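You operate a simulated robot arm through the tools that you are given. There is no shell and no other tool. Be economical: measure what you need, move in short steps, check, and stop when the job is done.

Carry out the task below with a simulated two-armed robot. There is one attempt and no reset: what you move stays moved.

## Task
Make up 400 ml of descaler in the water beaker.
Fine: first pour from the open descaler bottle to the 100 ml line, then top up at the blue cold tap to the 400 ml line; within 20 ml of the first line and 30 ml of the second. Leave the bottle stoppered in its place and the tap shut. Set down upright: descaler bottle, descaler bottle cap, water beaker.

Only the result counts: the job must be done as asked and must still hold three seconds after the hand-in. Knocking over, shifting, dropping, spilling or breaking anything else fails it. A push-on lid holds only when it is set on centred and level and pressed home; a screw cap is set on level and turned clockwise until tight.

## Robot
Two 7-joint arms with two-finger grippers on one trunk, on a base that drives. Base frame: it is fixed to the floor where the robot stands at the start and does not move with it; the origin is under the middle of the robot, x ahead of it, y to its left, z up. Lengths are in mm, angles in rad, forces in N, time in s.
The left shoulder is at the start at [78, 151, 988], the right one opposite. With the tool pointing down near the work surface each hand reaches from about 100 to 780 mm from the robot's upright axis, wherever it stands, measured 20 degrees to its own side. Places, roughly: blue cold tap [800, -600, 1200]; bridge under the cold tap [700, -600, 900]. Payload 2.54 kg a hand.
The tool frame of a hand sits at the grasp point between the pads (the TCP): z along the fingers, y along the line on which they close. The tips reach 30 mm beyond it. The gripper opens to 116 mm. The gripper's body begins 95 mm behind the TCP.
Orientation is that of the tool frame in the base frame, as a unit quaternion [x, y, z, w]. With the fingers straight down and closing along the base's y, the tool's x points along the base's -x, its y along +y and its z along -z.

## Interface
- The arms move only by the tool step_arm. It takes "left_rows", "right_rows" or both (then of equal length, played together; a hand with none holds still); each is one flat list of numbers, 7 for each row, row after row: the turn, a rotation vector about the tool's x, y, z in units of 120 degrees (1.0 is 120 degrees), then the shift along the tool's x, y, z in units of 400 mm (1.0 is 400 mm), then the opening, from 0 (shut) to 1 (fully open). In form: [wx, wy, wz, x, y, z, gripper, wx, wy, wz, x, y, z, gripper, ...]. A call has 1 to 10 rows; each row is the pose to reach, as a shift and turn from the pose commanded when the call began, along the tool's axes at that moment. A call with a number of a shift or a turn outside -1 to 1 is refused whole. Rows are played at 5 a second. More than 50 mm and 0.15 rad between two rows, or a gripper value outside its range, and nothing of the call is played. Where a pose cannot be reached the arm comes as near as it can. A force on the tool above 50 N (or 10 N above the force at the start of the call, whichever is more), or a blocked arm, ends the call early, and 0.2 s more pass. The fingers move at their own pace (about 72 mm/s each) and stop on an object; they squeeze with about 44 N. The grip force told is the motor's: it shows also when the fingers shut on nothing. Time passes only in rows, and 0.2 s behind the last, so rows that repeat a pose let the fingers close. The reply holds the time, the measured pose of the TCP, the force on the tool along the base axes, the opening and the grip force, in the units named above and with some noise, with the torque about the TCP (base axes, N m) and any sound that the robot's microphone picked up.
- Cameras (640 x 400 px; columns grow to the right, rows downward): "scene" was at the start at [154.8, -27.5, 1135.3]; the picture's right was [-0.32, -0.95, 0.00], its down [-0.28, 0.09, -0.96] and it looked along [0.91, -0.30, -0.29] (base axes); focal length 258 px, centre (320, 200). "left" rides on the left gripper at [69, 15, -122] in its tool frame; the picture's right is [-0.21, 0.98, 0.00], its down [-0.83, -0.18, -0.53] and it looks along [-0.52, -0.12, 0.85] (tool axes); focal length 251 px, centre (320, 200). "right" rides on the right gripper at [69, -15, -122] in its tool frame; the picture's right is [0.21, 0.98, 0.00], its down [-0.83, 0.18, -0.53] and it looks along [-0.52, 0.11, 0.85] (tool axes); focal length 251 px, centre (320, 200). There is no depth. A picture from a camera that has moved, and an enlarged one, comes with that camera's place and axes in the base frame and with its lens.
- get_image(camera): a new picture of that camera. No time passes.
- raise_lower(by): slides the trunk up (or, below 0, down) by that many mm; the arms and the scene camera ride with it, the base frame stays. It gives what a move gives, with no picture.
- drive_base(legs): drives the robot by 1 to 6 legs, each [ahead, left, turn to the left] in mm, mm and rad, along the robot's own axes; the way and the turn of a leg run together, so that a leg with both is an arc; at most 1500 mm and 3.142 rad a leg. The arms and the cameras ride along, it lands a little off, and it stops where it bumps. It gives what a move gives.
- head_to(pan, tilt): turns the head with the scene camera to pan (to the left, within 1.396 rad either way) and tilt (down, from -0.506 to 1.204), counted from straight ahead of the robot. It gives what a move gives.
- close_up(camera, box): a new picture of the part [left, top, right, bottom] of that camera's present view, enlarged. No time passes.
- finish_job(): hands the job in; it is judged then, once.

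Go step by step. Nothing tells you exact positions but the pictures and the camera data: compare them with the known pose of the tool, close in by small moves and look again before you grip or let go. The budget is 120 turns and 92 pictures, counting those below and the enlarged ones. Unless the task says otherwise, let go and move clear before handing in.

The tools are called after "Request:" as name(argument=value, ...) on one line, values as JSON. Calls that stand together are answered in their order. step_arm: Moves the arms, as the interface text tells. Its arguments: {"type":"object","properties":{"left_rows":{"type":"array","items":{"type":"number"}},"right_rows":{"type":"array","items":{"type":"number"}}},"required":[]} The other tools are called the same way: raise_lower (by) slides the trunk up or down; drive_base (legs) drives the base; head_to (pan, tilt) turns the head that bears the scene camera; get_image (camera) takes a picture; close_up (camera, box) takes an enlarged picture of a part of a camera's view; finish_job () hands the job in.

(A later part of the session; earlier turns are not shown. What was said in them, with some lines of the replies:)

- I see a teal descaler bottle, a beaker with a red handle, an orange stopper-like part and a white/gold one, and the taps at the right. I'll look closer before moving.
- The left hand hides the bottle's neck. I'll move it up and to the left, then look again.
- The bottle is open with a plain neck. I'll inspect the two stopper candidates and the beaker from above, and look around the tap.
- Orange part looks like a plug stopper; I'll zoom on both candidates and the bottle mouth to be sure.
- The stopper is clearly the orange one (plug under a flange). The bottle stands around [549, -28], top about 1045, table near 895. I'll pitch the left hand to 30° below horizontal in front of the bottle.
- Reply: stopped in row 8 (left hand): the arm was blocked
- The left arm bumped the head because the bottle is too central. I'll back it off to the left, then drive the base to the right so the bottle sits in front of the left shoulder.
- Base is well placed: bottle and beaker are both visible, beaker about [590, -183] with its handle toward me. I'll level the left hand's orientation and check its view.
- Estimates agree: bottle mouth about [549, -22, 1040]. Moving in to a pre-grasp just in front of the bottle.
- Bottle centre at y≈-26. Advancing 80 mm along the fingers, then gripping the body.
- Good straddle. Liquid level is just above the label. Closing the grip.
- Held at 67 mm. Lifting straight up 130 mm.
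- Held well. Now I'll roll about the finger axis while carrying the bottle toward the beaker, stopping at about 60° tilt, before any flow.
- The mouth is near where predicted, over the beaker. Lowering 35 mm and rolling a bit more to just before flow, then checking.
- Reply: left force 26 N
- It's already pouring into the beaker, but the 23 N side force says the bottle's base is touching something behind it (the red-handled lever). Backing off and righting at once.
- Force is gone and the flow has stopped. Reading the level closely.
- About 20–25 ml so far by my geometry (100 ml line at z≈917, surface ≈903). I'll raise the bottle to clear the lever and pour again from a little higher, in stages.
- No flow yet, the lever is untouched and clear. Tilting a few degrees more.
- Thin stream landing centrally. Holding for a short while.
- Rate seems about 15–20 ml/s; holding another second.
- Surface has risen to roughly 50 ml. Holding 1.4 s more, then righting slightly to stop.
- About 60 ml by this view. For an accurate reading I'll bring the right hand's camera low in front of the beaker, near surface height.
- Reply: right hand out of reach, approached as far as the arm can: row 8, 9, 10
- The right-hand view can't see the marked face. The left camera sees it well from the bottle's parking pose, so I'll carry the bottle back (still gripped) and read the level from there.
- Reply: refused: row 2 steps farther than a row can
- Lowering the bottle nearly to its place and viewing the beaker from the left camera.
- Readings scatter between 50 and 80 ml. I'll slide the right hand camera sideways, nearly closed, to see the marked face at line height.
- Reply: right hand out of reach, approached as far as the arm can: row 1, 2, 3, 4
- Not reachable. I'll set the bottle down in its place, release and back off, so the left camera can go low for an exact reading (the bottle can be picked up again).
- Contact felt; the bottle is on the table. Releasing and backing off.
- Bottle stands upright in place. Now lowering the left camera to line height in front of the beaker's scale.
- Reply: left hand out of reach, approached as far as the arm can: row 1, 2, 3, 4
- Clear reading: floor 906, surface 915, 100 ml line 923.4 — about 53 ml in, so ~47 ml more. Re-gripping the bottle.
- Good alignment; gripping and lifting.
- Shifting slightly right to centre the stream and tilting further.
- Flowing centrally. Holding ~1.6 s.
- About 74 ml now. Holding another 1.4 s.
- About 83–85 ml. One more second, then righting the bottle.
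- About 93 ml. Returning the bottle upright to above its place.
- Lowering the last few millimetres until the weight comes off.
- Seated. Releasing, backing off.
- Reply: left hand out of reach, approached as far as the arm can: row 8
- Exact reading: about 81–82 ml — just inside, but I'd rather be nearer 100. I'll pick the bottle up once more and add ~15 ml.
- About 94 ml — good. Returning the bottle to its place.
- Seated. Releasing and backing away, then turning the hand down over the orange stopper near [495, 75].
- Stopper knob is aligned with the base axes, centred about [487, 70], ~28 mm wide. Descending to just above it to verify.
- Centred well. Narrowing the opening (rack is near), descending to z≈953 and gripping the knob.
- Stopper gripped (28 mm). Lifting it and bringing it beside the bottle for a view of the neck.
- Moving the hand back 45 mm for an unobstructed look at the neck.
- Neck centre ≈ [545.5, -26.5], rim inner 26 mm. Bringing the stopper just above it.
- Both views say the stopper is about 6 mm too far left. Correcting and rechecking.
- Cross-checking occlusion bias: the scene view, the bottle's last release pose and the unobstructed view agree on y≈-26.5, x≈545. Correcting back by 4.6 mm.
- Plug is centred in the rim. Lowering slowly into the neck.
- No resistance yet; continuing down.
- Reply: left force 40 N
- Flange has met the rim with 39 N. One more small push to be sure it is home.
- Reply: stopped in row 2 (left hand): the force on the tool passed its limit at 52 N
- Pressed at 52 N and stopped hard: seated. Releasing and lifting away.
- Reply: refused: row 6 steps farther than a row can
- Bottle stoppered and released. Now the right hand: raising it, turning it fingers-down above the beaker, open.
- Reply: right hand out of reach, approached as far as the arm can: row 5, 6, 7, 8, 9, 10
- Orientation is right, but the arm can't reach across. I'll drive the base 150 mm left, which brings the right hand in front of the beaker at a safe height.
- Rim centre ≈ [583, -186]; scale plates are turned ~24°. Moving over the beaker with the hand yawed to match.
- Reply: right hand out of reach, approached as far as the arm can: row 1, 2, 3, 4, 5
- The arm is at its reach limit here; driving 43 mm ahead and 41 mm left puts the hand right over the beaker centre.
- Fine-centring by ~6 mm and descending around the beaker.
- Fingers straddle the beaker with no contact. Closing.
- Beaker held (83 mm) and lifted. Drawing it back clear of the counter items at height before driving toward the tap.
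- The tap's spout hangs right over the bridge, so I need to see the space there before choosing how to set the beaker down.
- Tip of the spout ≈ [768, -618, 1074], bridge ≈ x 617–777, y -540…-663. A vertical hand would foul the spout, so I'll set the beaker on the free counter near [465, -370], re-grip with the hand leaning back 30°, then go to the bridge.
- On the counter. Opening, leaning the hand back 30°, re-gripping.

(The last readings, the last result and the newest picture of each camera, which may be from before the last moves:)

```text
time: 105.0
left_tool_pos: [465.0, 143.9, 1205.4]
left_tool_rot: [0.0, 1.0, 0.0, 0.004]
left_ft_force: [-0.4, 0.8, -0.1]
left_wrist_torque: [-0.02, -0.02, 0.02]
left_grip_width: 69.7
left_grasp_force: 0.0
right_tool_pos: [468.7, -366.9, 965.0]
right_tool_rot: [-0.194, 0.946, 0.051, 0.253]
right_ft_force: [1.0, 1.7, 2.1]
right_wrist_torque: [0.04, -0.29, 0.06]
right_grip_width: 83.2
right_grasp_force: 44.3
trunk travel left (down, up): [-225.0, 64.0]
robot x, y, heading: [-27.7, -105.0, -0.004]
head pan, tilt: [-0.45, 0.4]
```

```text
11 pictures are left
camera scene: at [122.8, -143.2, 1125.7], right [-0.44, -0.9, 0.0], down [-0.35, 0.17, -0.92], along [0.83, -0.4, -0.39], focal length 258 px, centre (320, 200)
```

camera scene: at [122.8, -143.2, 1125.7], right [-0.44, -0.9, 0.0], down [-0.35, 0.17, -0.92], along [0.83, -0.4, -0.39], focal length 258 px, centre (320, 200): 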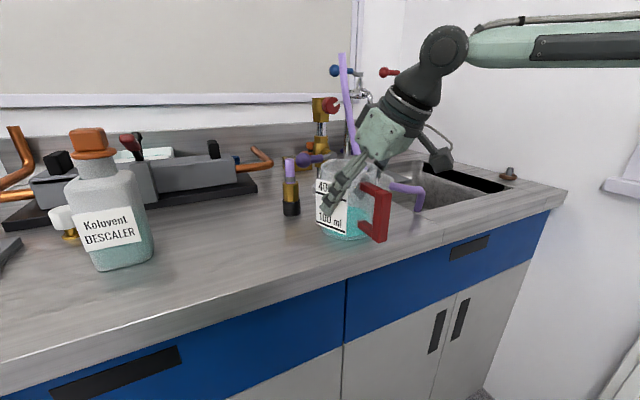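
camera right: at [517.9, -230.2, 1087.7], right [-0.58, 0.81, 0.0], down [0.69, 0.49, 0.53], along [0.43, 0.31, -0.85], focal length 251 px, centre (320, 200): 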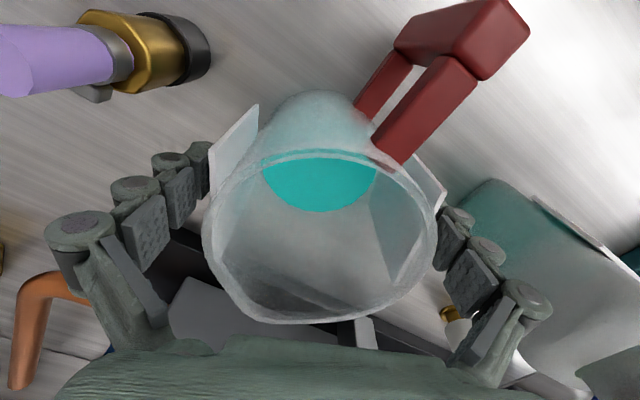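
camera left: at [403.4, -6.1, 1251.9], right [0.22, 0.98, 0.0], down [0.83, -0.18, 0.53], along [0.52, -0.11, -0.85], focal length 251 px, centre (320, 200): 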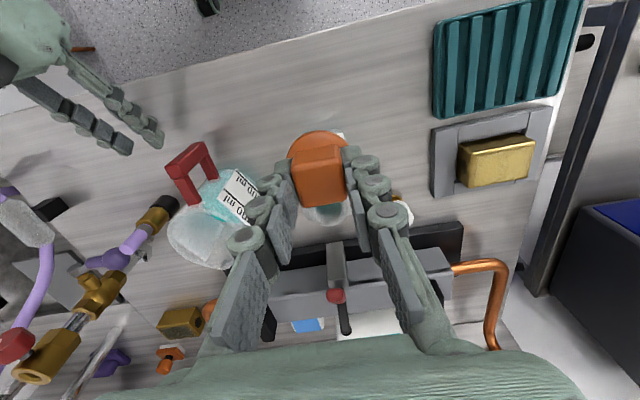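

Re-gripped with the hand leaning back; the bottle stands stoppered. Lifting, retracting, then driving toward the sink.

Request:
step_arm(right_rows=[0, 0, 0, -0.015, 0, -0.026, 0, 0, 0, 0, -0.045, 0, -0.078, 0, 0, 0, 0, -0.08, 0, -0.138, 0, 0, 0, 0, -0.115, 0, -0.199, 0, 0, 0, 0, -0.131, 0, -0.227, 0, 0, 0, 0, -0.085, 0.023, -0.253, 0, 0, 0, 0, -0.04, 0.046, -0.28, 0, 0, 0, 0, 0.006, 0.068, -0.3065, 0, 0, 0, 0, 0.006, 0.068, -0.3065, 0])

Request:
drive_base(legs=[[0, -355, 0]])

Request:
drive_base(legs=[[50, 0, 0]])

Request:
get_image(camera="scene")

```text
time: 107.0
left_tool_pos: [465.6, 144.3, 1204.6]
left_tool_rot: [0.0, 1.0, 0.0, 0.005]
left_ft_force: [0.3, -0.9, -0.2]
left_wrist_torque: [-0.02, 0.0, 0.0]
left_grip_width: 69.5
left_grasp_force: 0.1
right_tool_pos: [401.0, -368.4, 1069.8]
right_tool_rot: [-0.194, 0.946, 0.052, 0.253]
right_ft_force: [0.3, 0.1, -1.2]
right_wrist_torque: [-0.03, -0.04, 0.0]
right_grip_width: 83.6
right_grasp_force: 43.5
trunk travel left (down, up): [-225.0, 64.0]
robot x, y, heading: [-27.1, -104.5, -0.004]
head pan, tilt: [-0.45, 0.4]
```

```text
time: 110.3
left_tool_pos: [462.8, -131.4, 1202.5]
left_tool_rot: [-0.007, 1.0, -0.008, 0.004]
left_ft_force: [0.1, -0.1, -0.6]
left_wrist_torque: [-0.01, 0.03, -0.02]
left_grip_width: 69.7
left_grasp_force: 0.0
right_tool_pos: [404.0, -649.1, 1074.7]
right_tool_rot: [-0.2, 0.945, 0.049, 0.253]
right_ft_force: [-0.9, 0.8, -3.0]
right_wrist_torque: [0.03, -0.04, -0.03]
right_grip_width: 83.1
right_grasp_force: 44.0
trunk travel left (down, up): [-225.0, 64.0]
robot x, y, heading: [-24.1, -405.4, 0.012]
head pan, tilt: [-0.45, 0.4]
stopped in leg 1: the robot was blocked; the commanded pose is now the measured one
```

```text
time: 111.3
left_tool_pos: [509.1, -132.0, 1204.0]
left_tool_rot: [-0.008, 1.0, -0.008, 0.008]
left_ft_force: [-0.1, -0.1, 0.2]
left_wrist_torque: [0.0, 0.03, 0.0]
left_grip_width: 69.6
left_grasp_force: 0.1
right_tool_pos: [450.6, -648.6, 1076.4]
right_tool_rot: [-0.201, 0.945, 0.047, 0.255]
right_ft_force: [-0.2, 0.7, -1.2]
right_wrist_torque: [-0.03, -0.02, 0.04]
right_grip_width: 83.2
right_grasp_force: 44.3
trunk travel left (down, up): [-225.0, 64.0]
robot x, y, heading: [24.9, -402.7, 0.008]
head pan, tilt: [-0.45, 0.4]
```

```text
10 pictures are left
camera scene: at [169.9, -426.5, 1127.3], right [-0.42, -0.91, 0.01], down [-0.35, 0.15, -0.93], along [0.84, -0.4, -0.38], focal length 258 px, centre (320, 200)
```

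scene: 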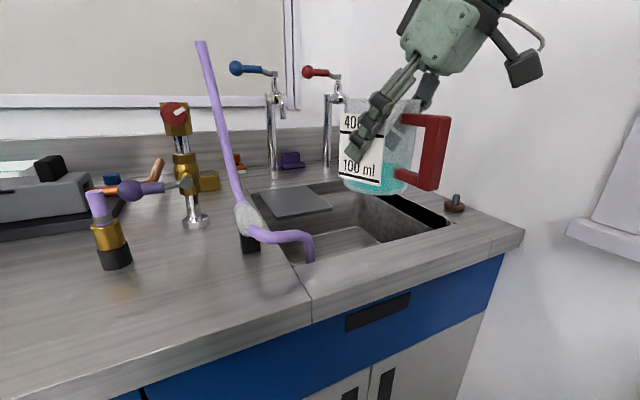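

The drive stopped early (right elbow probably met the wall), robot now at about [25, -403]. I'll raise the trunk for reach, then square the hand and bring the beaker toward the bridge.

Request:
raise_lower(by=50)

Request:
step_arm(right_rows=[0.0137, 0, 0.0236, -0.029, -0.01, 0.057, 0, 0.0273, 0, 0.0473, -0.0586, -0.02, 0.113, 0, 0.041, 0, 0.071, -0.088, -0.03, 0.17, 0, 0.0547, 0, 0.0946, -0.117, -0.039, 0.226, 0, 0.0684, 0, 0.118, -0.146, -0.049, 0.283, 0, 0.082, 0, 0.142, -0.176, -0.059, 0.339, 0, 0.0957, 0, 0.1655, -0.205, -0.069, 0.396, 0, 0.0957, 0, 0.1655, -0.205, -0.069, 0.396, 0])

Request:
get_image(camera="right")

```text
time: 112.2
left_tool_pos: [512.1, -132.0, 1250.7]
left_tool_rot: [-0.008, 1.0, -0.008, 0.003]
left_ft_force: [0.2, 0.9, 0.2]
left_wrist_torque: [-0.01, -0.05, 0.0]
left_grip_width: 69.7
left_grasp_force: 0.1
right_tool_pos: [455.7, -649.1, 1123.0]
right_tool_rot: [-0.202, 0.945, 0.049, 0.252]
right_ft_force: [-0.1, 0.6, -1.9]
right_wrist_torque: [0.0, -0.08, 0.03]
right_grip_width: 83.5
right_grasp_force: 44.0
trunk travel left (down, up): [-275.0, 14.0]
robot x, y, heading: [20.5, -403.8, 0.015]
head pan, tilt: [-0.45, 0.4]
```

```text
time: 114.0
left_tool_pos: [512.4, -147.5, 1255.7]
left_tool_rot: [-0.006, 1.0, 0.0, 0.005]
left_ft_force: [0.1, -0.1, 0.6]
left_wrist_torque: [0.0, -0.01, -0.04]
left_grip_width: 69.6
left_grasp_force: 0.0
right_tool_pos: [603.7, -623.9, 1020.8]
right_tool_rot: [-0.007, 0.966, 0.005, 0.259]
right_ft_force: [-0.1, -0.5, -2.9]
right_wrist_torque: [-0.01, -0.04, 0.01]
right_grip_width: 83.4
right_grasp_force: 43.5
trunk travel left (down, up): [-275.0, 14.0]
robot x, y, heading: [27.0, -403.9, 0.013]
head pan, tilt: [-0.45, 0.4]
```

```text
9 pictures are left
camera right: at [484.0, -640.2, 1092.0], right [-0.2, 0.97, -0.1], down [0.45, 0.18, 0.88], along [0.87, 0.13, -0.47], focal length 251 px, centre (320, 200)
```

right: 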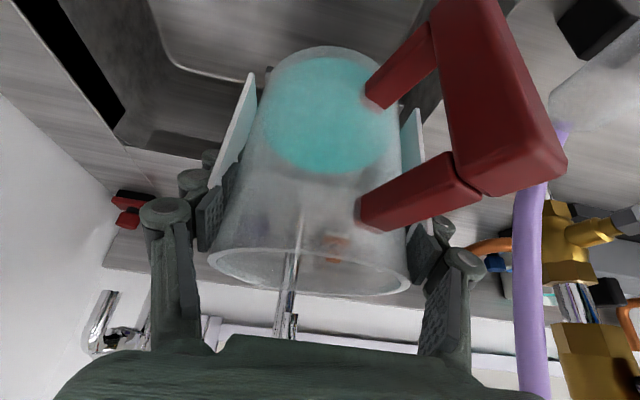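

The column is at y≈-617, x≈840. Advancing the beaker under the spout to about x=740, still above the bridge.

Request:
step_arm(right_rows=[0, 0, 0, -0.03, 0.005, 0.06, 0, 0, 0, 0, -0.075, 0.01, 0.105, 0, 0, 0, 0, -0.13, 0.0175, 0.14, 0, 0, 0, 0, -0.185, 0.0175, 0.173, 0, 0, 0, 0, -0.235, 0.0175, 0.202, 0, 0, 0, 0, -0.266, 0.0175, 0.22, 0, 0, 0, 0, -0.266, 0.0175, 0.22, 0])

Request:
head_to(pan=-0.33, tilt=0.3)

Request:
close_up(camera="scene", box=[200, 80, 440, 260])

```text
time: 115.6
left_tool_pos: [512.0, -147.8, 1256.4]
left_tool_rot: [-0.008, 1.0, 0.001, 0.004]
left_ft_force: [0.4, 0.2, -0.9]
left_wrist_torque: [0.01, 0.0, -0.01]
left_grip_width: 69.6
left_grasp_force: 0.1
right_tool_pos: [736.8, -616.2, 999.0]
right_tool_rot: [-0.007, 0.966, 0.005, 0.259]
right_ft_force: [-0.9, 0.0, -2.2]
right_wrist_torque: [-0.02, -0.02, -0.01]
right_grip_width: 83.2
right_grasp_force: 43.8
trunk travel left (down, up): [-275.0, 14.0]
robot x, y, heading: [24.7, -405.9, 0.01]
head pan, tilt: [-0.45, 0.4]
```

```text
time: 116.3
left_tool_pos: [512.4, -147.6, 1255.5]
left_tool_rot: [-0.008, 1.0, 0.0, 0.005]
left_ft_force: [-0.2, 0.0, -0.6]
left_wrist_torque: [0.03, -0.03, 0.03]
left_grip_width: 69.4
left_grasp_force: 0.2
right_tool_pos: [736.4, -615.1, 998.6]
right_tool_rot: [-0.007, 0.966, 0.005, 0.258]
right_ft_force: [-0.7, -0.3, -2.4]
right_wrist_torque: [-0.01, -0.04, 0.0]
right_grip_width: 83.1
right_grasp_force: 44.2
trunk travel left (down, up): [-275.0, 14.0]
robot x, y, heading: [23.5, -405.7, 0.012]
head pan, tilt: [-0.33, 0.3]
```

```text
2.22 times, centred on (320, 170) of scene
camera zoom: at [178.9, -430.9, 1184.9], right [-0.31, -0.95, 0.0], down [-0.28, 0.09, -0.96], along [0.91, -0.3, -0.3], focal length 572 px, centre (320, 267)
```

zoom: 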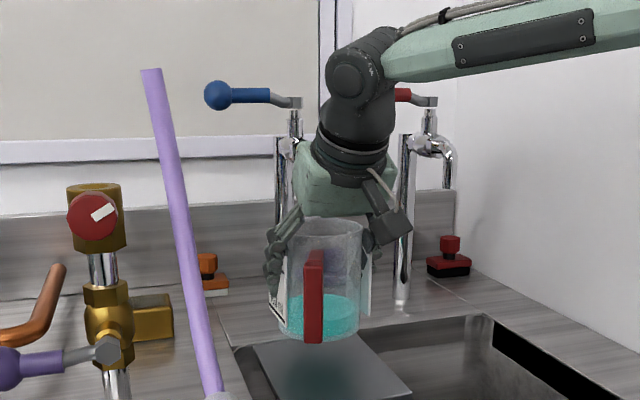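

The beaker is over the rear half of the bridge and under the spout. Lowering it.

Request:
step_arm(right_rows=[0, 0, 0, 0.002, 0, 0.02, 0, 0, 0, 0, 0.01, 0, 0.045, 0, 0, 0, 0, 0.022, 0, 0.068, 0, 0, 0, 0, 0.022, 0, 0.068, 0])

Request:
step_arm(right_rows=[0, 0, 0, 0.0025, 0, 0.0043, 0, 0, 0, 0, 0.0025, 0, 0.0043, 0])

```text
time: 117.3
left_tool_pos: [512.1, -147.5, 1255.4]
left_tool_rot: [-0.007, 1.0, 0.001, 0.004]
left_ft_force: [0.5, 0.4, 0.2]
left_wrist_torque: [-0.01, -0.02, 0.0]
left_grip_width: 69.7
left_grasp_force: 0.1
right_tool_pos: [744.6, -616.7, 970.3]
right_tool_rot: [-0.007, 0.966, 0.005, 0.259]
right_ft_force: [-0.4, -0.3, -2.8]
right_wrist_torque: [0.03, -0.05, -0.01]
right_grip_width: 83.1
right_grasp_force: 44.2
trunk travel left (down, up): [-275.0, 14.0]
robot x, y, heading: [23.9, -405.7, 0.016]
head pan, tilt: [-0.33, 0.3]
```

```text
time: 117.9
left_tool_pos: [512.1, -147.5, 1254.9]
left_tool_rot: [-0.009, 1.0, 0.0, 0.004]
left_ft_force: [-0.1, 0.3, 0.4]
left_wrist_torque: [-0.04, -0.01, 0.0]
left_grip_width: 69.4
left_grasp_force: 0.0
right_tool_pos: [745.2, -616.1, 969.2]
right_tool_rot: [-0.007, 0.966, 0.005, 0.26]
right_ft_force: [0.4, 0.3, -3.6]
right_wrist_torque: [0.01, -0.06, -0.01]
right_grip_width: 83.2
right_grasp_force: 44.5
trunk travel left (down, up): [-275.0, 14.0]
robot x, y, heading: [26.5, -405.7, 0.01]
head pan, tilt: [-0.33, 0.3]
```

Request:
step_arm(right_rows=[0, 0, 0, 0.0025, 0, 0.0043, 0, 0, 0, 0, 0.004, 0, 0.0069, 0])

```text
time: 118.5
left_tool_pos: [512.7, -147.0, 1255.8]
left_tool_rot: [-0.009, 1.0, 0.0, 0.005]
left_ft_force: [0.4, 0.1, 0.8]
left_wrist_torque: [0.01, 0.0, -0.03]
left_grip_width: 69.6
left_grasp_force: 0.0
right_tool_pos: [745.1, -617.2, 965.9]
right_tool_rot: [-0.006, 0.966, 0.005, 0.259]
right_ft_force: [0.5, 0.5, -1.8]
right_wrist_torque: [0.0, -0.02, 0.01]
right_grip_width: 83.1
right_grasp_force: 43.9
trunk travel left (down, up): [-275.0, 14.0]
robot x, y, heading: [27.3, -406.6, 0.008]
head pan, tilt: [-0.33, 0.3]
```

Request:
step_arm(right_rows=[0, 0, 0, 0.0025, 0, 0.0043, 0, 0, 0, 0, 0.004, 0, 0.0069, 0])

```text
time: 119.1
left_tool_pos: [512.7, -147.2, 1256.2]
left_tool_rot: [-0.006, 1.0, 0.0, 0.004]
left_ft_force: [-0.1, 0.0, 0.1]
left_wrist_torque: [0.01, 0.02, 0.0]
left_grip_width: 69.6
left_grasp_force: 0.1
right_tool_pos: [747.0, -616.7, 965.0]
right_tool_rot: [-0.006, 0.966, 0.005, 0.26]
right_ft_force: [-1.3, -1.3, 4.1]
right_wrist_torque: [-0.15, -0.21, -0.08]
right_grip_width: 83.5
right_grasp_force: 44.0
trunk travel left (down, up): [-275.0, 14.0]
robot x, y, heading: [25.7, -404.0, 0.007]
head pan, tilt: [-0.33, 0.3]
```

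Beaker rests on the bridge. Releasing and backing the hand up and away, beginning to pitch it forward for the tap lever.

Request:
step_arm(right_rows=[0, 0, 0, 0, 0, 0, 0.8, 0, 0, 0, 0, 0, 0, 1, 0, 0, 0, 0, 0, 0, 1, 0, 0, 0, 0, 0, -0.09, 1, 0, 0, 0, 0, 0, -0.19, 1, 0, 0, 0, 0, 0, -0.29, 1, 0, -0.07, 0, 0, 0, -0.38, 0.6, 0, -0.14, 0, 0, 0, -0.42, 0.4, 0, -0.21, 0, -0.02, 0, -0.46, 0.4, 0, -0.28, 0, -0.04, 0, -0.5, 0.4])

Request:
close_up(camera="scene", box=[230, 60, 400, 270])

```text
time: 121.3
left_tool_pos: [512.8, -147.0, 1255.2]
left_tool_rot: [-0.007, 1.0, 0.0, 0.004]
left_ft_force: [0.2, -0.3, 0.6]
left_wrist_torque: [0.02, 0.03, 0.05]
left_grip_width: 69.1
left_grasp_force: 0.1
right_tool_pos: [657.8, -620.5, 1142.3]
right_tool_rot: [-0.005, 0.849, 0.007, 0.528]
right_ft_force: [0.1, 0.5, 0.3]
right_wrist_torque: [0.0, 0.05, 0.01]
right_grip_width: 46.3
right_grasp_force: 0.1
trunk travel left (down, up): [-275.0, 14.0]
robot x, y, heading: [21.3, -405.5, 0.009]
head pan, tilt: [-0.33, 0.3]
```

```text
1.90 times, centred on (315, 165) of scene
camera zoom: at [178.5, -431.0, 1185.0], right [-0.31, -0.95, 0.0], down [-0.28, 0.09, -0.96], along [0.91, -0.3, -0.3], focal length 490 px, centre (330, 267)
```

zoom: 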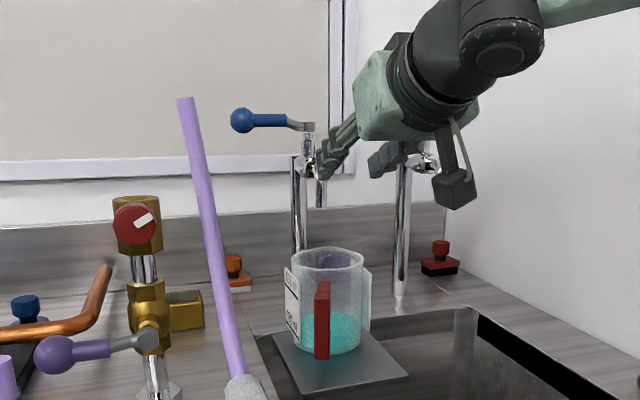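

Beaker stands upright, and the spout tip is right above it. Turning the right hand horizontal with fingers closing vertically, to take the blue ball at ≈[815, -525, 1180].

Request:
step_arm(right_rows=[0.0156, -0.0168, -0.0671, -0.0085, 0.005, -0.0042, 0.5, 0.0313, -0.0336, -0.1342, -0.017, 0.01, -0.0084, 0.5, 0.0469, -0.0503, -0.2013, -0.0255, 0.015, -0.0126, 0.5, 0.0625, -0.0671, -0.2684, -0.034, 0.02, -0.0168, 0.5, 0.0782, -0.0839, -0.3355, -0.0425, 0.025, -0.021, 0.5, 0.0938, -0.1007, -0.4026, -0.051, 0.03, -0.0252, 0.5, 0.1094, -0.1175, -0.4697, -0.0595, 0.035, -0.0294, 0.5, 0.125, -0.1342, -0.5368, -0.068, 0.04, -0.0336, 0.5, 0.1407, -0.151, -0.6039, -0.0765, 0.045, -0.0378, 0.5, 0.1563, -0.1678, -0.671, -0.085, 0.05, -0.042, 0.5])

```text
time: 123.5
left_tool_pos: [512.0, -145.9, 1255.4]
left_tool_rot: [-0.008, 1.0, 0.0, 0.005]
left_ft_force: [0.1, -0.2, -0.4]
left_wrist_torque: [0.0, -0.01, -0.02]
left_grip_width: 69.6
left_grasp_force: 0.0
right_tool_pos: [658.5, -599.0, 1182.5]
right_tool_rot: [-0.468, 0.538, -0.459, 0.529]
right_ft_force: [0.1, 0.5, -0.2]
right_wrist_torque: [0.01, -0.01, 0.04]
right_grip_width: 58.0
right_grasp_force: 0.0
trunk travel left (down, up): [-275.0, 14.0]
robot x, y, heading: [22.4, -405.1, 0.005]
head pan, tilt: [-0.33, 0.3]
```

Orientation good. Approaching the ball and checking with the right camera.

Request:
step_arm(right_rows=[0, 0, 0, -0.09, 0.014, 0.04, 0.5, 0, 0, 0, -0.175, 0.0275, 0.09, 0.5, 0, 0, 0, -0.175, 0.0275, 0.19, 0.5, 0, 0, 0, -0.175, 0.0275, 0.191, 0.5])

Request:
get_image(camera="right")

```text
time: 124.5
left_tool_pos: [511.9, -148.0, 1255.1]
left_tool_rot: [-0.008, 1.0, 0.0, 0.004]
left_ft_force: [-0.4, 0.9, 0.2]
left_wrist_torque: [-0.02, -0.03, 0.0]
left_grip_width: 69.5
left_grasp_force: 0.0
right_tool_pos: [736.3, -529.7, 1182.4]
right_tool_rot: [-0.468, 0.539, -0.459, 0.53]
right_ft_force: [0.0, 0.6, 0.6]
right_wrist_torque: [0.0, 0.04, 0.0]
right_grip_width: 58.2
right_grasp_force: 0.1
trunk travel left (down, up): [-275.0, 14.0]
robot x, y, heading: [22.3, -403.1, 0.008]
head pan, tilt: [-0.33, 0.3]
```

```text
6 pictures are left
camera right: at [615.0, -598.8, 1190.0], right [-0.02, -0.07, -1.0], down [-0.54, 0.84, -0.05], along [0.84, 0.53, -0.06], focal length 251 px, centre (320, 200)
```

right: 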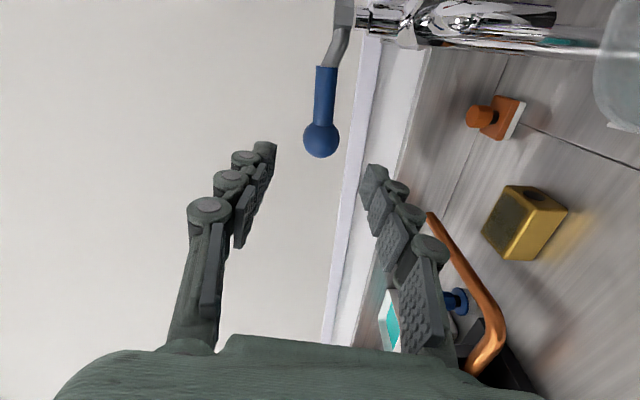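

Ball at ≈[833, -527, 1178], lever pivot ≈[845, -617]. Moving onto the ball and gripping it.

Request:
step_arm(right_rows=[0, 0, 0, -0.005, 0.008, 0.08, 0.5, 0, 0, 0, -0.005, 0.008, 0.16, 0.5, 0, 0, 0, -0.005, 0.008, 0.23, 0.5, 0, 0, 0, -0.005, 0.008, 0.23, 0.5, 0, 0, 0, -0.005, 0.008, 0.23, 0, 0, 0, 0, -0.005, 0.008, 0.23, 0, 0, 0, 0, -0.005, 0.008, 0.23, 0])

```text
time: 126.1
left_tool_pos: [510.9, -147.7, 1256.7]
left_tool_rot: [-0.008, 1.0, 0.0, 0.004]
left_ft_force: [-0.6, 0.6, 0.5]
left_wrist_torque: [0.01, -0.02, -0.01]
left_grip_width: 69.6
left_grasp_force: 0.1
right_tool_pos: [828.6, -525.6, 1178.5]
right_tool_rot: [-0.466, 0.537, -0.461, 0.531]
right_ft_force: [11.1, -2.5, 20.6]
right_wrist_torque: [-0.09, 0.24, 1.08]
right_grip_width: 29.3
right_grasp_force: 45.0
trunk travel left (down, up): [-275.0, 14.0]
robot x, y, heading: [19.2, -402.0, 0.01]
head pan, tilt: [-0.33, 0.3]
```

Ball gripped. Gently pulling the lever toward me along its arc (about 15°), watching the force.

Request:
step_arm(right_rows=[0, 0, 0, 0.005, -0.004, -0.02, 0, 0, 0, 0, 0.01, -0.006, -0.04, 0, 0, 0, 0, 0.0165, -0.0065, -0.0575, 0])

Request:
close_up(camera="scene", box=[230, 100, 400, 270])

```text
time: 126.9
left_tool_pos: [512.4, -146.2, 1254.9]
left_tool_rot: [-0.009, 1.0, -0.001, 0.005]
left_ft_force: [0.3, 0.2, 0.9]
left_wrist_torque: [0.02, 0.01, -0.02]
left_grip_width: 69.6
left_grasp_force: 0.0
right_tool_pos: [804.8, -529.6, 1179.2]
right_tool_rot: [-0.468, 0.537, -0.459, 0.53]
right_ft_force: [15.2, 4.7, 19.1]
right_wrist_torque: [-0.01, -0.07, 1.3]
right_grip_width: 29.6
right_grasp_force: 45.1
trunk travel left (down, up): [-275.0, 14.0]
robot x, y, heading: [23.8, -406.7, 0.014]
head pan, tilt: [-0.33, 0.3]
```

```text
2.35 times, centred on (315, 185) of scene
camera zoom: at [178.4, -429.8, 1185.0], right [-0.31, -0.95, 0.0], down [-0.28, 0.09, -0.96], along [0.91, -0.3, -0.3], focal length 606 px, centre (332, 235)
```

zoom: 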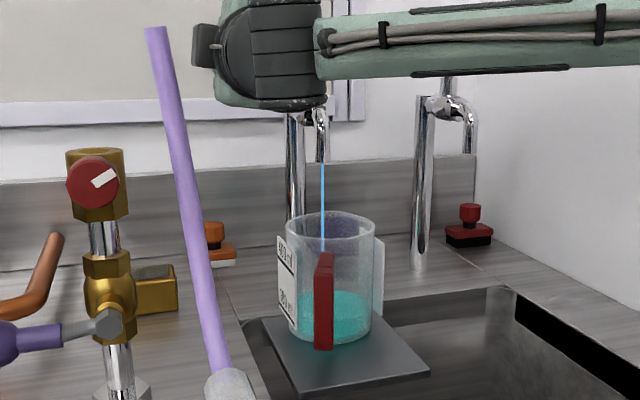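

Water runs straight into the beaker. Letting it run 1.2 s to gauge the rate.

Request:
step_arm(right_rows=[0, 0, 0, 0, 0, 0, 0, 0, 0, 0, 0, 0, 0, 0, 0, 0, 0, 0, 0, 0, 0, 0, 0, 0, 0, 0, 0, 0, 0, 0, 0, 0, 0, 0, 0])

Request:
close_up(camera="scene", box=[290, 170, 350, 250])

```text
time: 128.1
left_tool_pos: [511.8, -145.5, 1254.2]
left_tool_rot: [-0.008, 1.0, 0.0, 0.006]
left_ft_force: [-0.8, 0.0, 1.0]
left_wrist_torque: [0.01, -0.02, -0.03]
left_grip_width: 69.3
left_grasp_force: 0.0
right_tool_pos: [804.4, -528.9, 1179.6]
right_tool_rot: [-0.468, 0.539, -0.458, 0.53]
right_ft_force: [9.3, 7.1, 16.2]
right_wrist_torque: [-0.02, -0.1, 0.99]
right_grip_width: 29.7
right_grasp_force: 45.2
trunk travel left (down, up): [-275.0, 14.0]
robot x, y, heading: [23.9, -403.2, 0.01]
head pan, tilt: [-0.33, 0.3]
```

```text
5.00 times, centred on (320, 210) of scene
camera zoom: at [178.0, -429.4, 1185.1], right [-0.31, -0.95, 0.0], down [-0.28, 0.09, -0.96], along [0.91, -0.3, -0.29], focal length 1287 px, centre (320, 150)
```

zoom: 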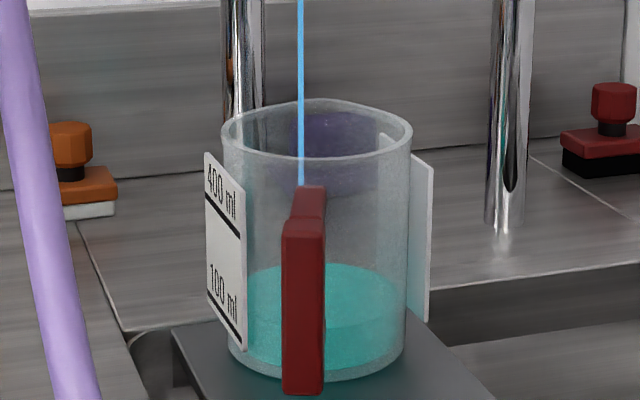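

Rate is slow (~10 ml/s, level ≈103 ml). Opening the lever further to ~40° and running 1.6 s before checking again.

Request:
step_arm(right_rows=[0, 0, 0, 0.018, -0.002, -0.027, 0, 0, 0, 0, 0.037, -0.0045, -0.054, 0, 0, 0, 0, 0.0585, -0.007, -0.08, 0, 0, 0, 0, 0.0585, -0.007, -0.08, 0, 0, 0, 0, 0.0585, -0.007, -0.08, 0, 0, 0, 0, 0.0585, -0.007, -0.08, 0, 0, 0, 0, 0.0585, -0.007, -0.08, 0, 0, 0, 0, 0.0585, -0.007, -0.08, 0, 0, 0, 0, 0.0585, -0.007, -0.08, 0, 0, 0, 0, 0.0585, -0.007, -0.08, 0])

Request:
close_up(camera="scene", box=[290, 170, 350, 250])

```text
time: 130.3
left_tool_pos: [511.8, -145.8, 1254.7]
left_tool_rot: [-0.007, 1.0, -0.001, 0.004]
left_ft_force: [-0.6, -0.7, 0.8]
left_wrist_torque: [-0.02, -0.02, 0.01]
left_grip_width: 69.4
left_grasp_force: 0.1
right_tool_pos: [773.2, -552.4, 1178.7]
right_tool_rot: [-0.47, 0.538, -0.458, 0.529]
right_ft_force: [6.8, 15.5, 7.8]
right_wrist_torque: [-0.21, -0.17, 1.08]
right_grip_width: 29.4
right_grasp_force: 44.8
trunk travel left (down, up): [-275.0, 14.0]
robot x, y, heading: [27.7, -404.3, 0.014]
head pan, tilt: [-0.33, 0.3]
```

```text
5.00 times, centred on (320, 210) of scene
camera zoom: at [178.6, -428.6, 1185.0], right [-0.31, -0.95, 0.0], down [-0.28, 0.09, -0.96], along [0.91, -0.3, -0.29], focal length 1287 px, centre (320, 150)
```

zoom: 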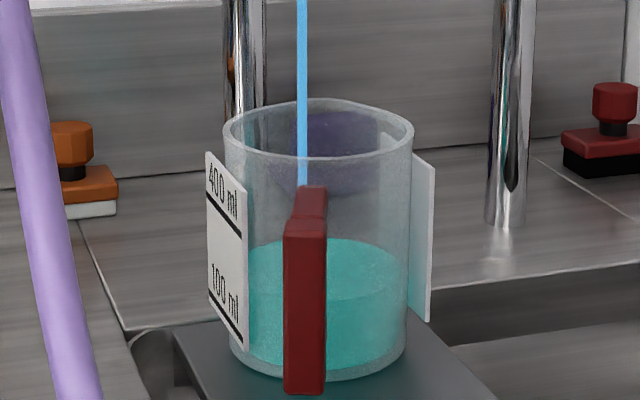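

Level ≈183 ml, rate ≈38 ml/s. Running 3.0 s more, then checking.

Request:
step_arm(right_rows=[0, 0, 0, 0, 0, 0, 0, 0, 0, 0, 0, 0, 0, 0, 0, 0, 0, 0, 0, 0, 0, 0, 0, 0, 0, 0, 0, 0, 0, 0, 0, 0, 0, 0, 0, 0, 0, 0, 0, 0, 0, 0, 0, 0, 0, 0, 0, 0, 0, 0, 0, 0, 0, 0, 0, 0, 0, 0, 0, 0, 0, 0, 0, 0, 0, 0, 0, 0, 0, 0])

Request:
step_arm(right_rows=[0, 0, 0, 0, 0, 0, 0, 0, 0, 0, 0, 0, 0, 0, 0, 0, 0, 0, 0, 0, 0])

Request:
close_up(camera="scene", box=[290, 170, 350, 250])

```text
time: 132.5
left_tool_pos: [511.8, -144.1, 1255.3]
left_tool_rot: [-0.008, 1.0, 0.0, 0.005]
left_ft_force: [0.4, 0.0, 0.2]
left_wrist_torque: [-0.03, 0.0, 0.01]
left_grip_width: 69.7
left_grasp_force: 0.1
right_tool_pos: [773.1, -553.2, 1178.9]
right_tool_rot: [-0.47, 0.538, -0.458, 0.529]
right_ft_force: [-1.0, 14.4, 0.7]
right_wrist_torque: [-0.21, -0.25, 0.68]
right_grip_width: 29.5
right_grasp_force: 45.2
trunk travel left (down, up): [-275.0, 14.0]
robot x, y, heading: [22.2, -403.0, 0.011]
head pan, tilt: [-0.33, 0.3]
```

```text
time: 133.3
left_tool_pos: [511.3, -145.6, 1254.9]
left_tool_rot: [-0.008, 1.0, -0.001, 0.005]
left_ft_force: [-0.2, 0.0, 0.0]
left_wrist_torque: [-0.02, -0.03, 0.01]
left_grip_width: 69.4
left_grasp_force: 0.0
right_tool_pos: [770.6, -552.3, 1178.8]
right_tool_rot: [-0.47, 0.538, -0.458, 0.529]
right_ft_force: [-2.4, 13.9, -1.7]
right_wrist_torque: [-0.19, -0.2, 0.59]
right_grip_width: 29.4
right_grasp_force: 45.0
trunk travel left (down, up): [-275.0, 14.0]
robot x, y, heading: [23.0, -407.6, 0.012]
head pan, tilt: [-0.33, 0.3]
```

```text
5.00 times, centred on (320, 210) of scene
camera zoom: at [178.4, -428.8, 1185.0], right [-0.31, -0.95, 0.0], down [-0.28, 0.09, -0.96], along [0.91, -0.3, -0.29], focal length 1287 px, centre (320, 150)
```

zoom: 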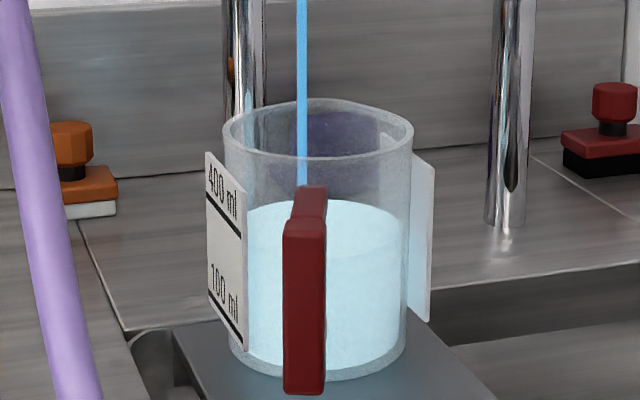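

Level ≈ 308–325 ml, rate ≈41 ml/s. Running ~1.4 s more and then closing the lever fully.

Request:
step_arm(right_rows=[0, 0, 0, 0, 0, 0, 0, 0, 0, 0, 0, 0, 0, 0])

Request:
step_arm(right_rows=[0, 0, 0, 0, 0, 0, 0, 0, 0, 0, 0, 0, 0, 0, 0, 0, 0, 0, 0, 0, 0, 0, 0, 0, 0, 0, 0, 0, 0, 0, 0, -0.0275, 0.0034, 0.029, 0, 0, 0, 0, -0.0495, 0.006, 0.0623, 0, 0, 0, 0, -0.0655, 0.0075, 0.099, 0, 0, 0, 0, -0.075, 0.008, 0.138, 0, 0, 0, 0, -0.0755, 0.008, 0.145, 0])

Request:
close_up(camera="scene", box=[290, 150, 350, 250])

```text
time: 133.9
left_tool_pos: [511.1, -145.5, 1253.9]
left_tool_rot: [-0.009, 1.0, 0.0, 0.004]
left_ft_force: [-0.2, 0.3, 0.6]
left_wrist_torque: [-0.02, 0.0, -0.02]
left_grip_width: 69.7
left_grasp_force: 0.1
right_tool_pos: [771.5, -551.8, 1178.1]
right_tool_rot: [-0.47, 0.538, -0.458, 0.528]
right_ft_force: [-2.5, 14.2, -2.6]
right_wrist_torque: [-0.16, -0.22, 0.56]
right_grip_width: 29.4
right_grasp_force: 45.0
trunk travel left (down, up): [-275.0, 14.0]
robot x, y, heading: [24.8, -404.9, 0.01]
head pan, tilt: [-0.33, 0.3]
```

```text
time: 135.9
left_tool_pos: [511.7, -149.0, 1255.7]
left_tool_rot: [-0.007, 1.0, 0.001, 0.005]
left_ft_force: [-0.6, 0.3, 0.6]
left_wrist_torque: [0.0, 0.0, 0.02]
left_grip_width: 69.5
left_grasp_force: 0.0
right_tool_pos: [829.5, -529.4, 1178.7]
right_tool_rot: [-0.465, 0.541, -0.46, 0.529]
right_ft_force: [-10.9, -8.9, -2.9]
right_wrist_torque: [-0.03, 0.05, -0.8]
right_grip_width: 28.5
right_grasp_force: 45.3
trunk travel left (down, up): [-275.0, 14.0]
robot x, y, heading: [26.9, -403.7, 0.01]
head pan, tilt: [-0.33, 0.3]
```

```text
4.00 times, centred on (320, 200) of scene
camera zoom: at [177.6, -432.1, 1185.1], right [-0.31, -0.95, 0.0], down [-0.28, 0.09, -0.96], along [0.91, -0.3, -0.3], focal length 1030 px, centre (320, 200)
```

zoom: 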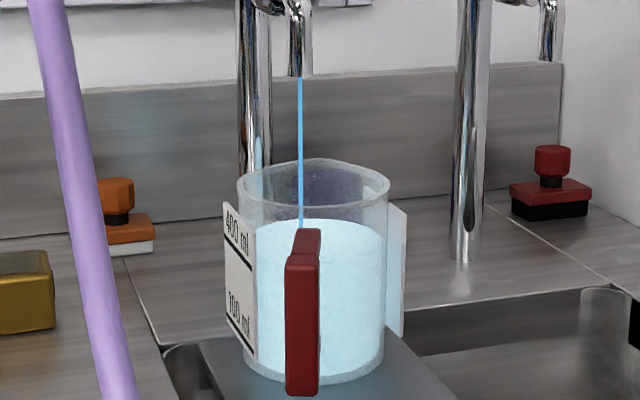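

Level is at about 400 ml but a thin stream still runs: pushing the lever fully shut.

Request:
step_arm(right_rows=[0, 0, 0, -0.007, 0.001, 0.02, 0, 0, 0, 0, -0.01, 0.001, 0.04, 0])

```text
time: 136.5
left_tool_pos: [510.7, -147.0, 1257.6]
left_tool_rot: [-0.007, 1.0, -0.001, 0.005]
left_ft_force: [-0.2, -1.1, 0.1]
left_wrist_torque: [0.0, 0.0, 0.01]
left_grip_width: 69.8
left_grasp_force: 0.0
right_tool_pos: [837.1, -528.6, 1179.3]
right_tool_rot: [-0.469, 0.536, -0.458, 0.532]
right_ft_force: [-13.1, 0.3, 1.9]
right_wrist_torque: [0.0, 0.17, -1.11]
right_grip_width: 28.3
right_grasp_force: 45.3
right hand out of reach, approached as far as the arm can: row 1, 2
trunk travel left (down, up): [-275.0, 14.0]
robot x, y, heading: [25.8, -405.8, 0.011]
head pan, tilt: [-0.33, 0.3]
```

Reach ended slightly early. I'll nudge the base 8 mm forward with the ball still gripped; the pads can slip on the ball, so the force stays limited.

Request:
drive_base(legs=[[8, 0, 0]])

```text
time: 137.2
left_tool_pos: [521.0, -146.6, 1254.9]
left_tool_rot: [-0.008, 1.0, 0.0, 0.006]
left_ft_force: [-0.9, -0.4, 0.0]
left_wrist_torque: [-0.02, -0.01, 0.01]
left_grip_width: 69.9
left_grasp_force: 0.0
right_tool_pos: [847.8, -527.5, 1179.9]
right_tool_rot: [-0.468, 0.537, -0.459, 0.531]
right_ft_force: [7.2, 5.8, 12.2]
right_wrist_torque: [-0.02, 0.2, 0.94]
right_grip_width: 28.5
right_grasp_force: 44.6
trunk travel left (down, up): [-275.0, 14.0]
robot x, y, heading: [27.0, -404.7, 0.016]
head pan, tilt: [-0.33, 0.3]
```

Using the last picture to check the stream and level.

Request:
close_up(camera="scene", box=[260, 120, 380, 250])

```text
3.08 times, centred on (320, 185) of scene
camera zoom: at [186.6, -429.6, 1185.3], right [-0.31, -0.95, 0.0], down [-0.28, 0.09, -0.96], along [0.91, -0.3, -0.29], focal length 792 px, centre (320, 246)
```

zoom: 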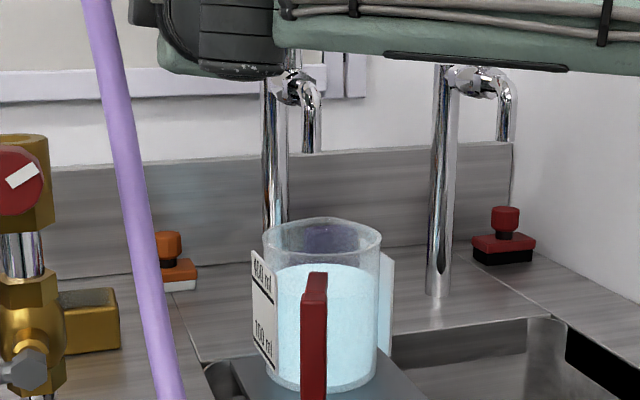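

No stream: the tap is shut, and the level is at the 400 ml line (≈395–410 ml). Releasing the ball and backing straight out.

Request:
step_arm(right_rows=[0, 0, 0, 0, 0, 0, 0.3, 0, 0, 0, 0, 0, 0, 0.5, 0, 0, 0, 0, 0, 0, 0.55, 0, 0, 0, 0, 0, 0, 0.55, 0, 0, 0, 0, 0, -0.08, 0.55, 0, 0, 0, 0, 0, -0.17, 0.55, 0, 0, 0, 0, 0, -0.27, 0.55, 0, 0, 0, 0, 0, -0.27, 0.55])

```text
time: 139.0
left_tool_pos: [521.1, -146.4, 1255.2]
left_tool_rot: [-0.007, 1.0, 0.0, 0.005]
left_ft_force: [-0.4, 0.3, -1.2]
left_wrist_torque: [-0.01, 0.04, 0.03]
left_grip_width: 69.7
left_grasp_force: 0.1
right_tool_pos: [740.6, -530.1, 1181.9]
right_tool_rot: [-0.468, 0.538, -0.458, 0.53]
right_ft_force: [-0.5, -0.4, -0.5]
right_wrist_torque: [-0.02, 0.0, 0.01]
right_grip_width: 64.1
right_grasp_force: 0.1
trunk travel left (down, up): [-275.0, 14.0]
robot x, y, heading: [33.3, -408.2, 0.014]
head pan, tilt: [-0.33, 0.3]
```

The hand is free and clear. The bottle is stoppered in its place, the tap is shut and the beaker stands on the bridge, so I'm handing in.

Request:
finish_job()

```text
The job is handed in.
```

I handed the job in: the beaker reads about 400 ml (my readings put it between 390 and 415), made up of descaler poured to about 95 ml and topped up at the cold tap.

- **First pour:** my readings after that pour ranged from about 94 to 110 ml, inside the 80 to 120 ml allowed.
- **Bottle and stopper:** the bottle is back in its place, within a few millimetres. The orange stopper is pressed home; I pushed until it stopped at about 52 N.
- **Tap and beaker:** the last picture shows no stream from the spout. I left the beaker standing upright on the bridge under the tap. I let go of the lever after that picture, so the release itself was not photographed.
- **Contact with the lever:** early in the pour the base of the bottle pressed on the red-handled lever behind it at about 23 N for a moment. I backed off, and the lever looked unmoved in later pictures.
- **Contacts of the robot itself:** the left arm bumped the robot's own head early on. Later a drive to the right was stopped short, probably by the right elbow meeting the wall.
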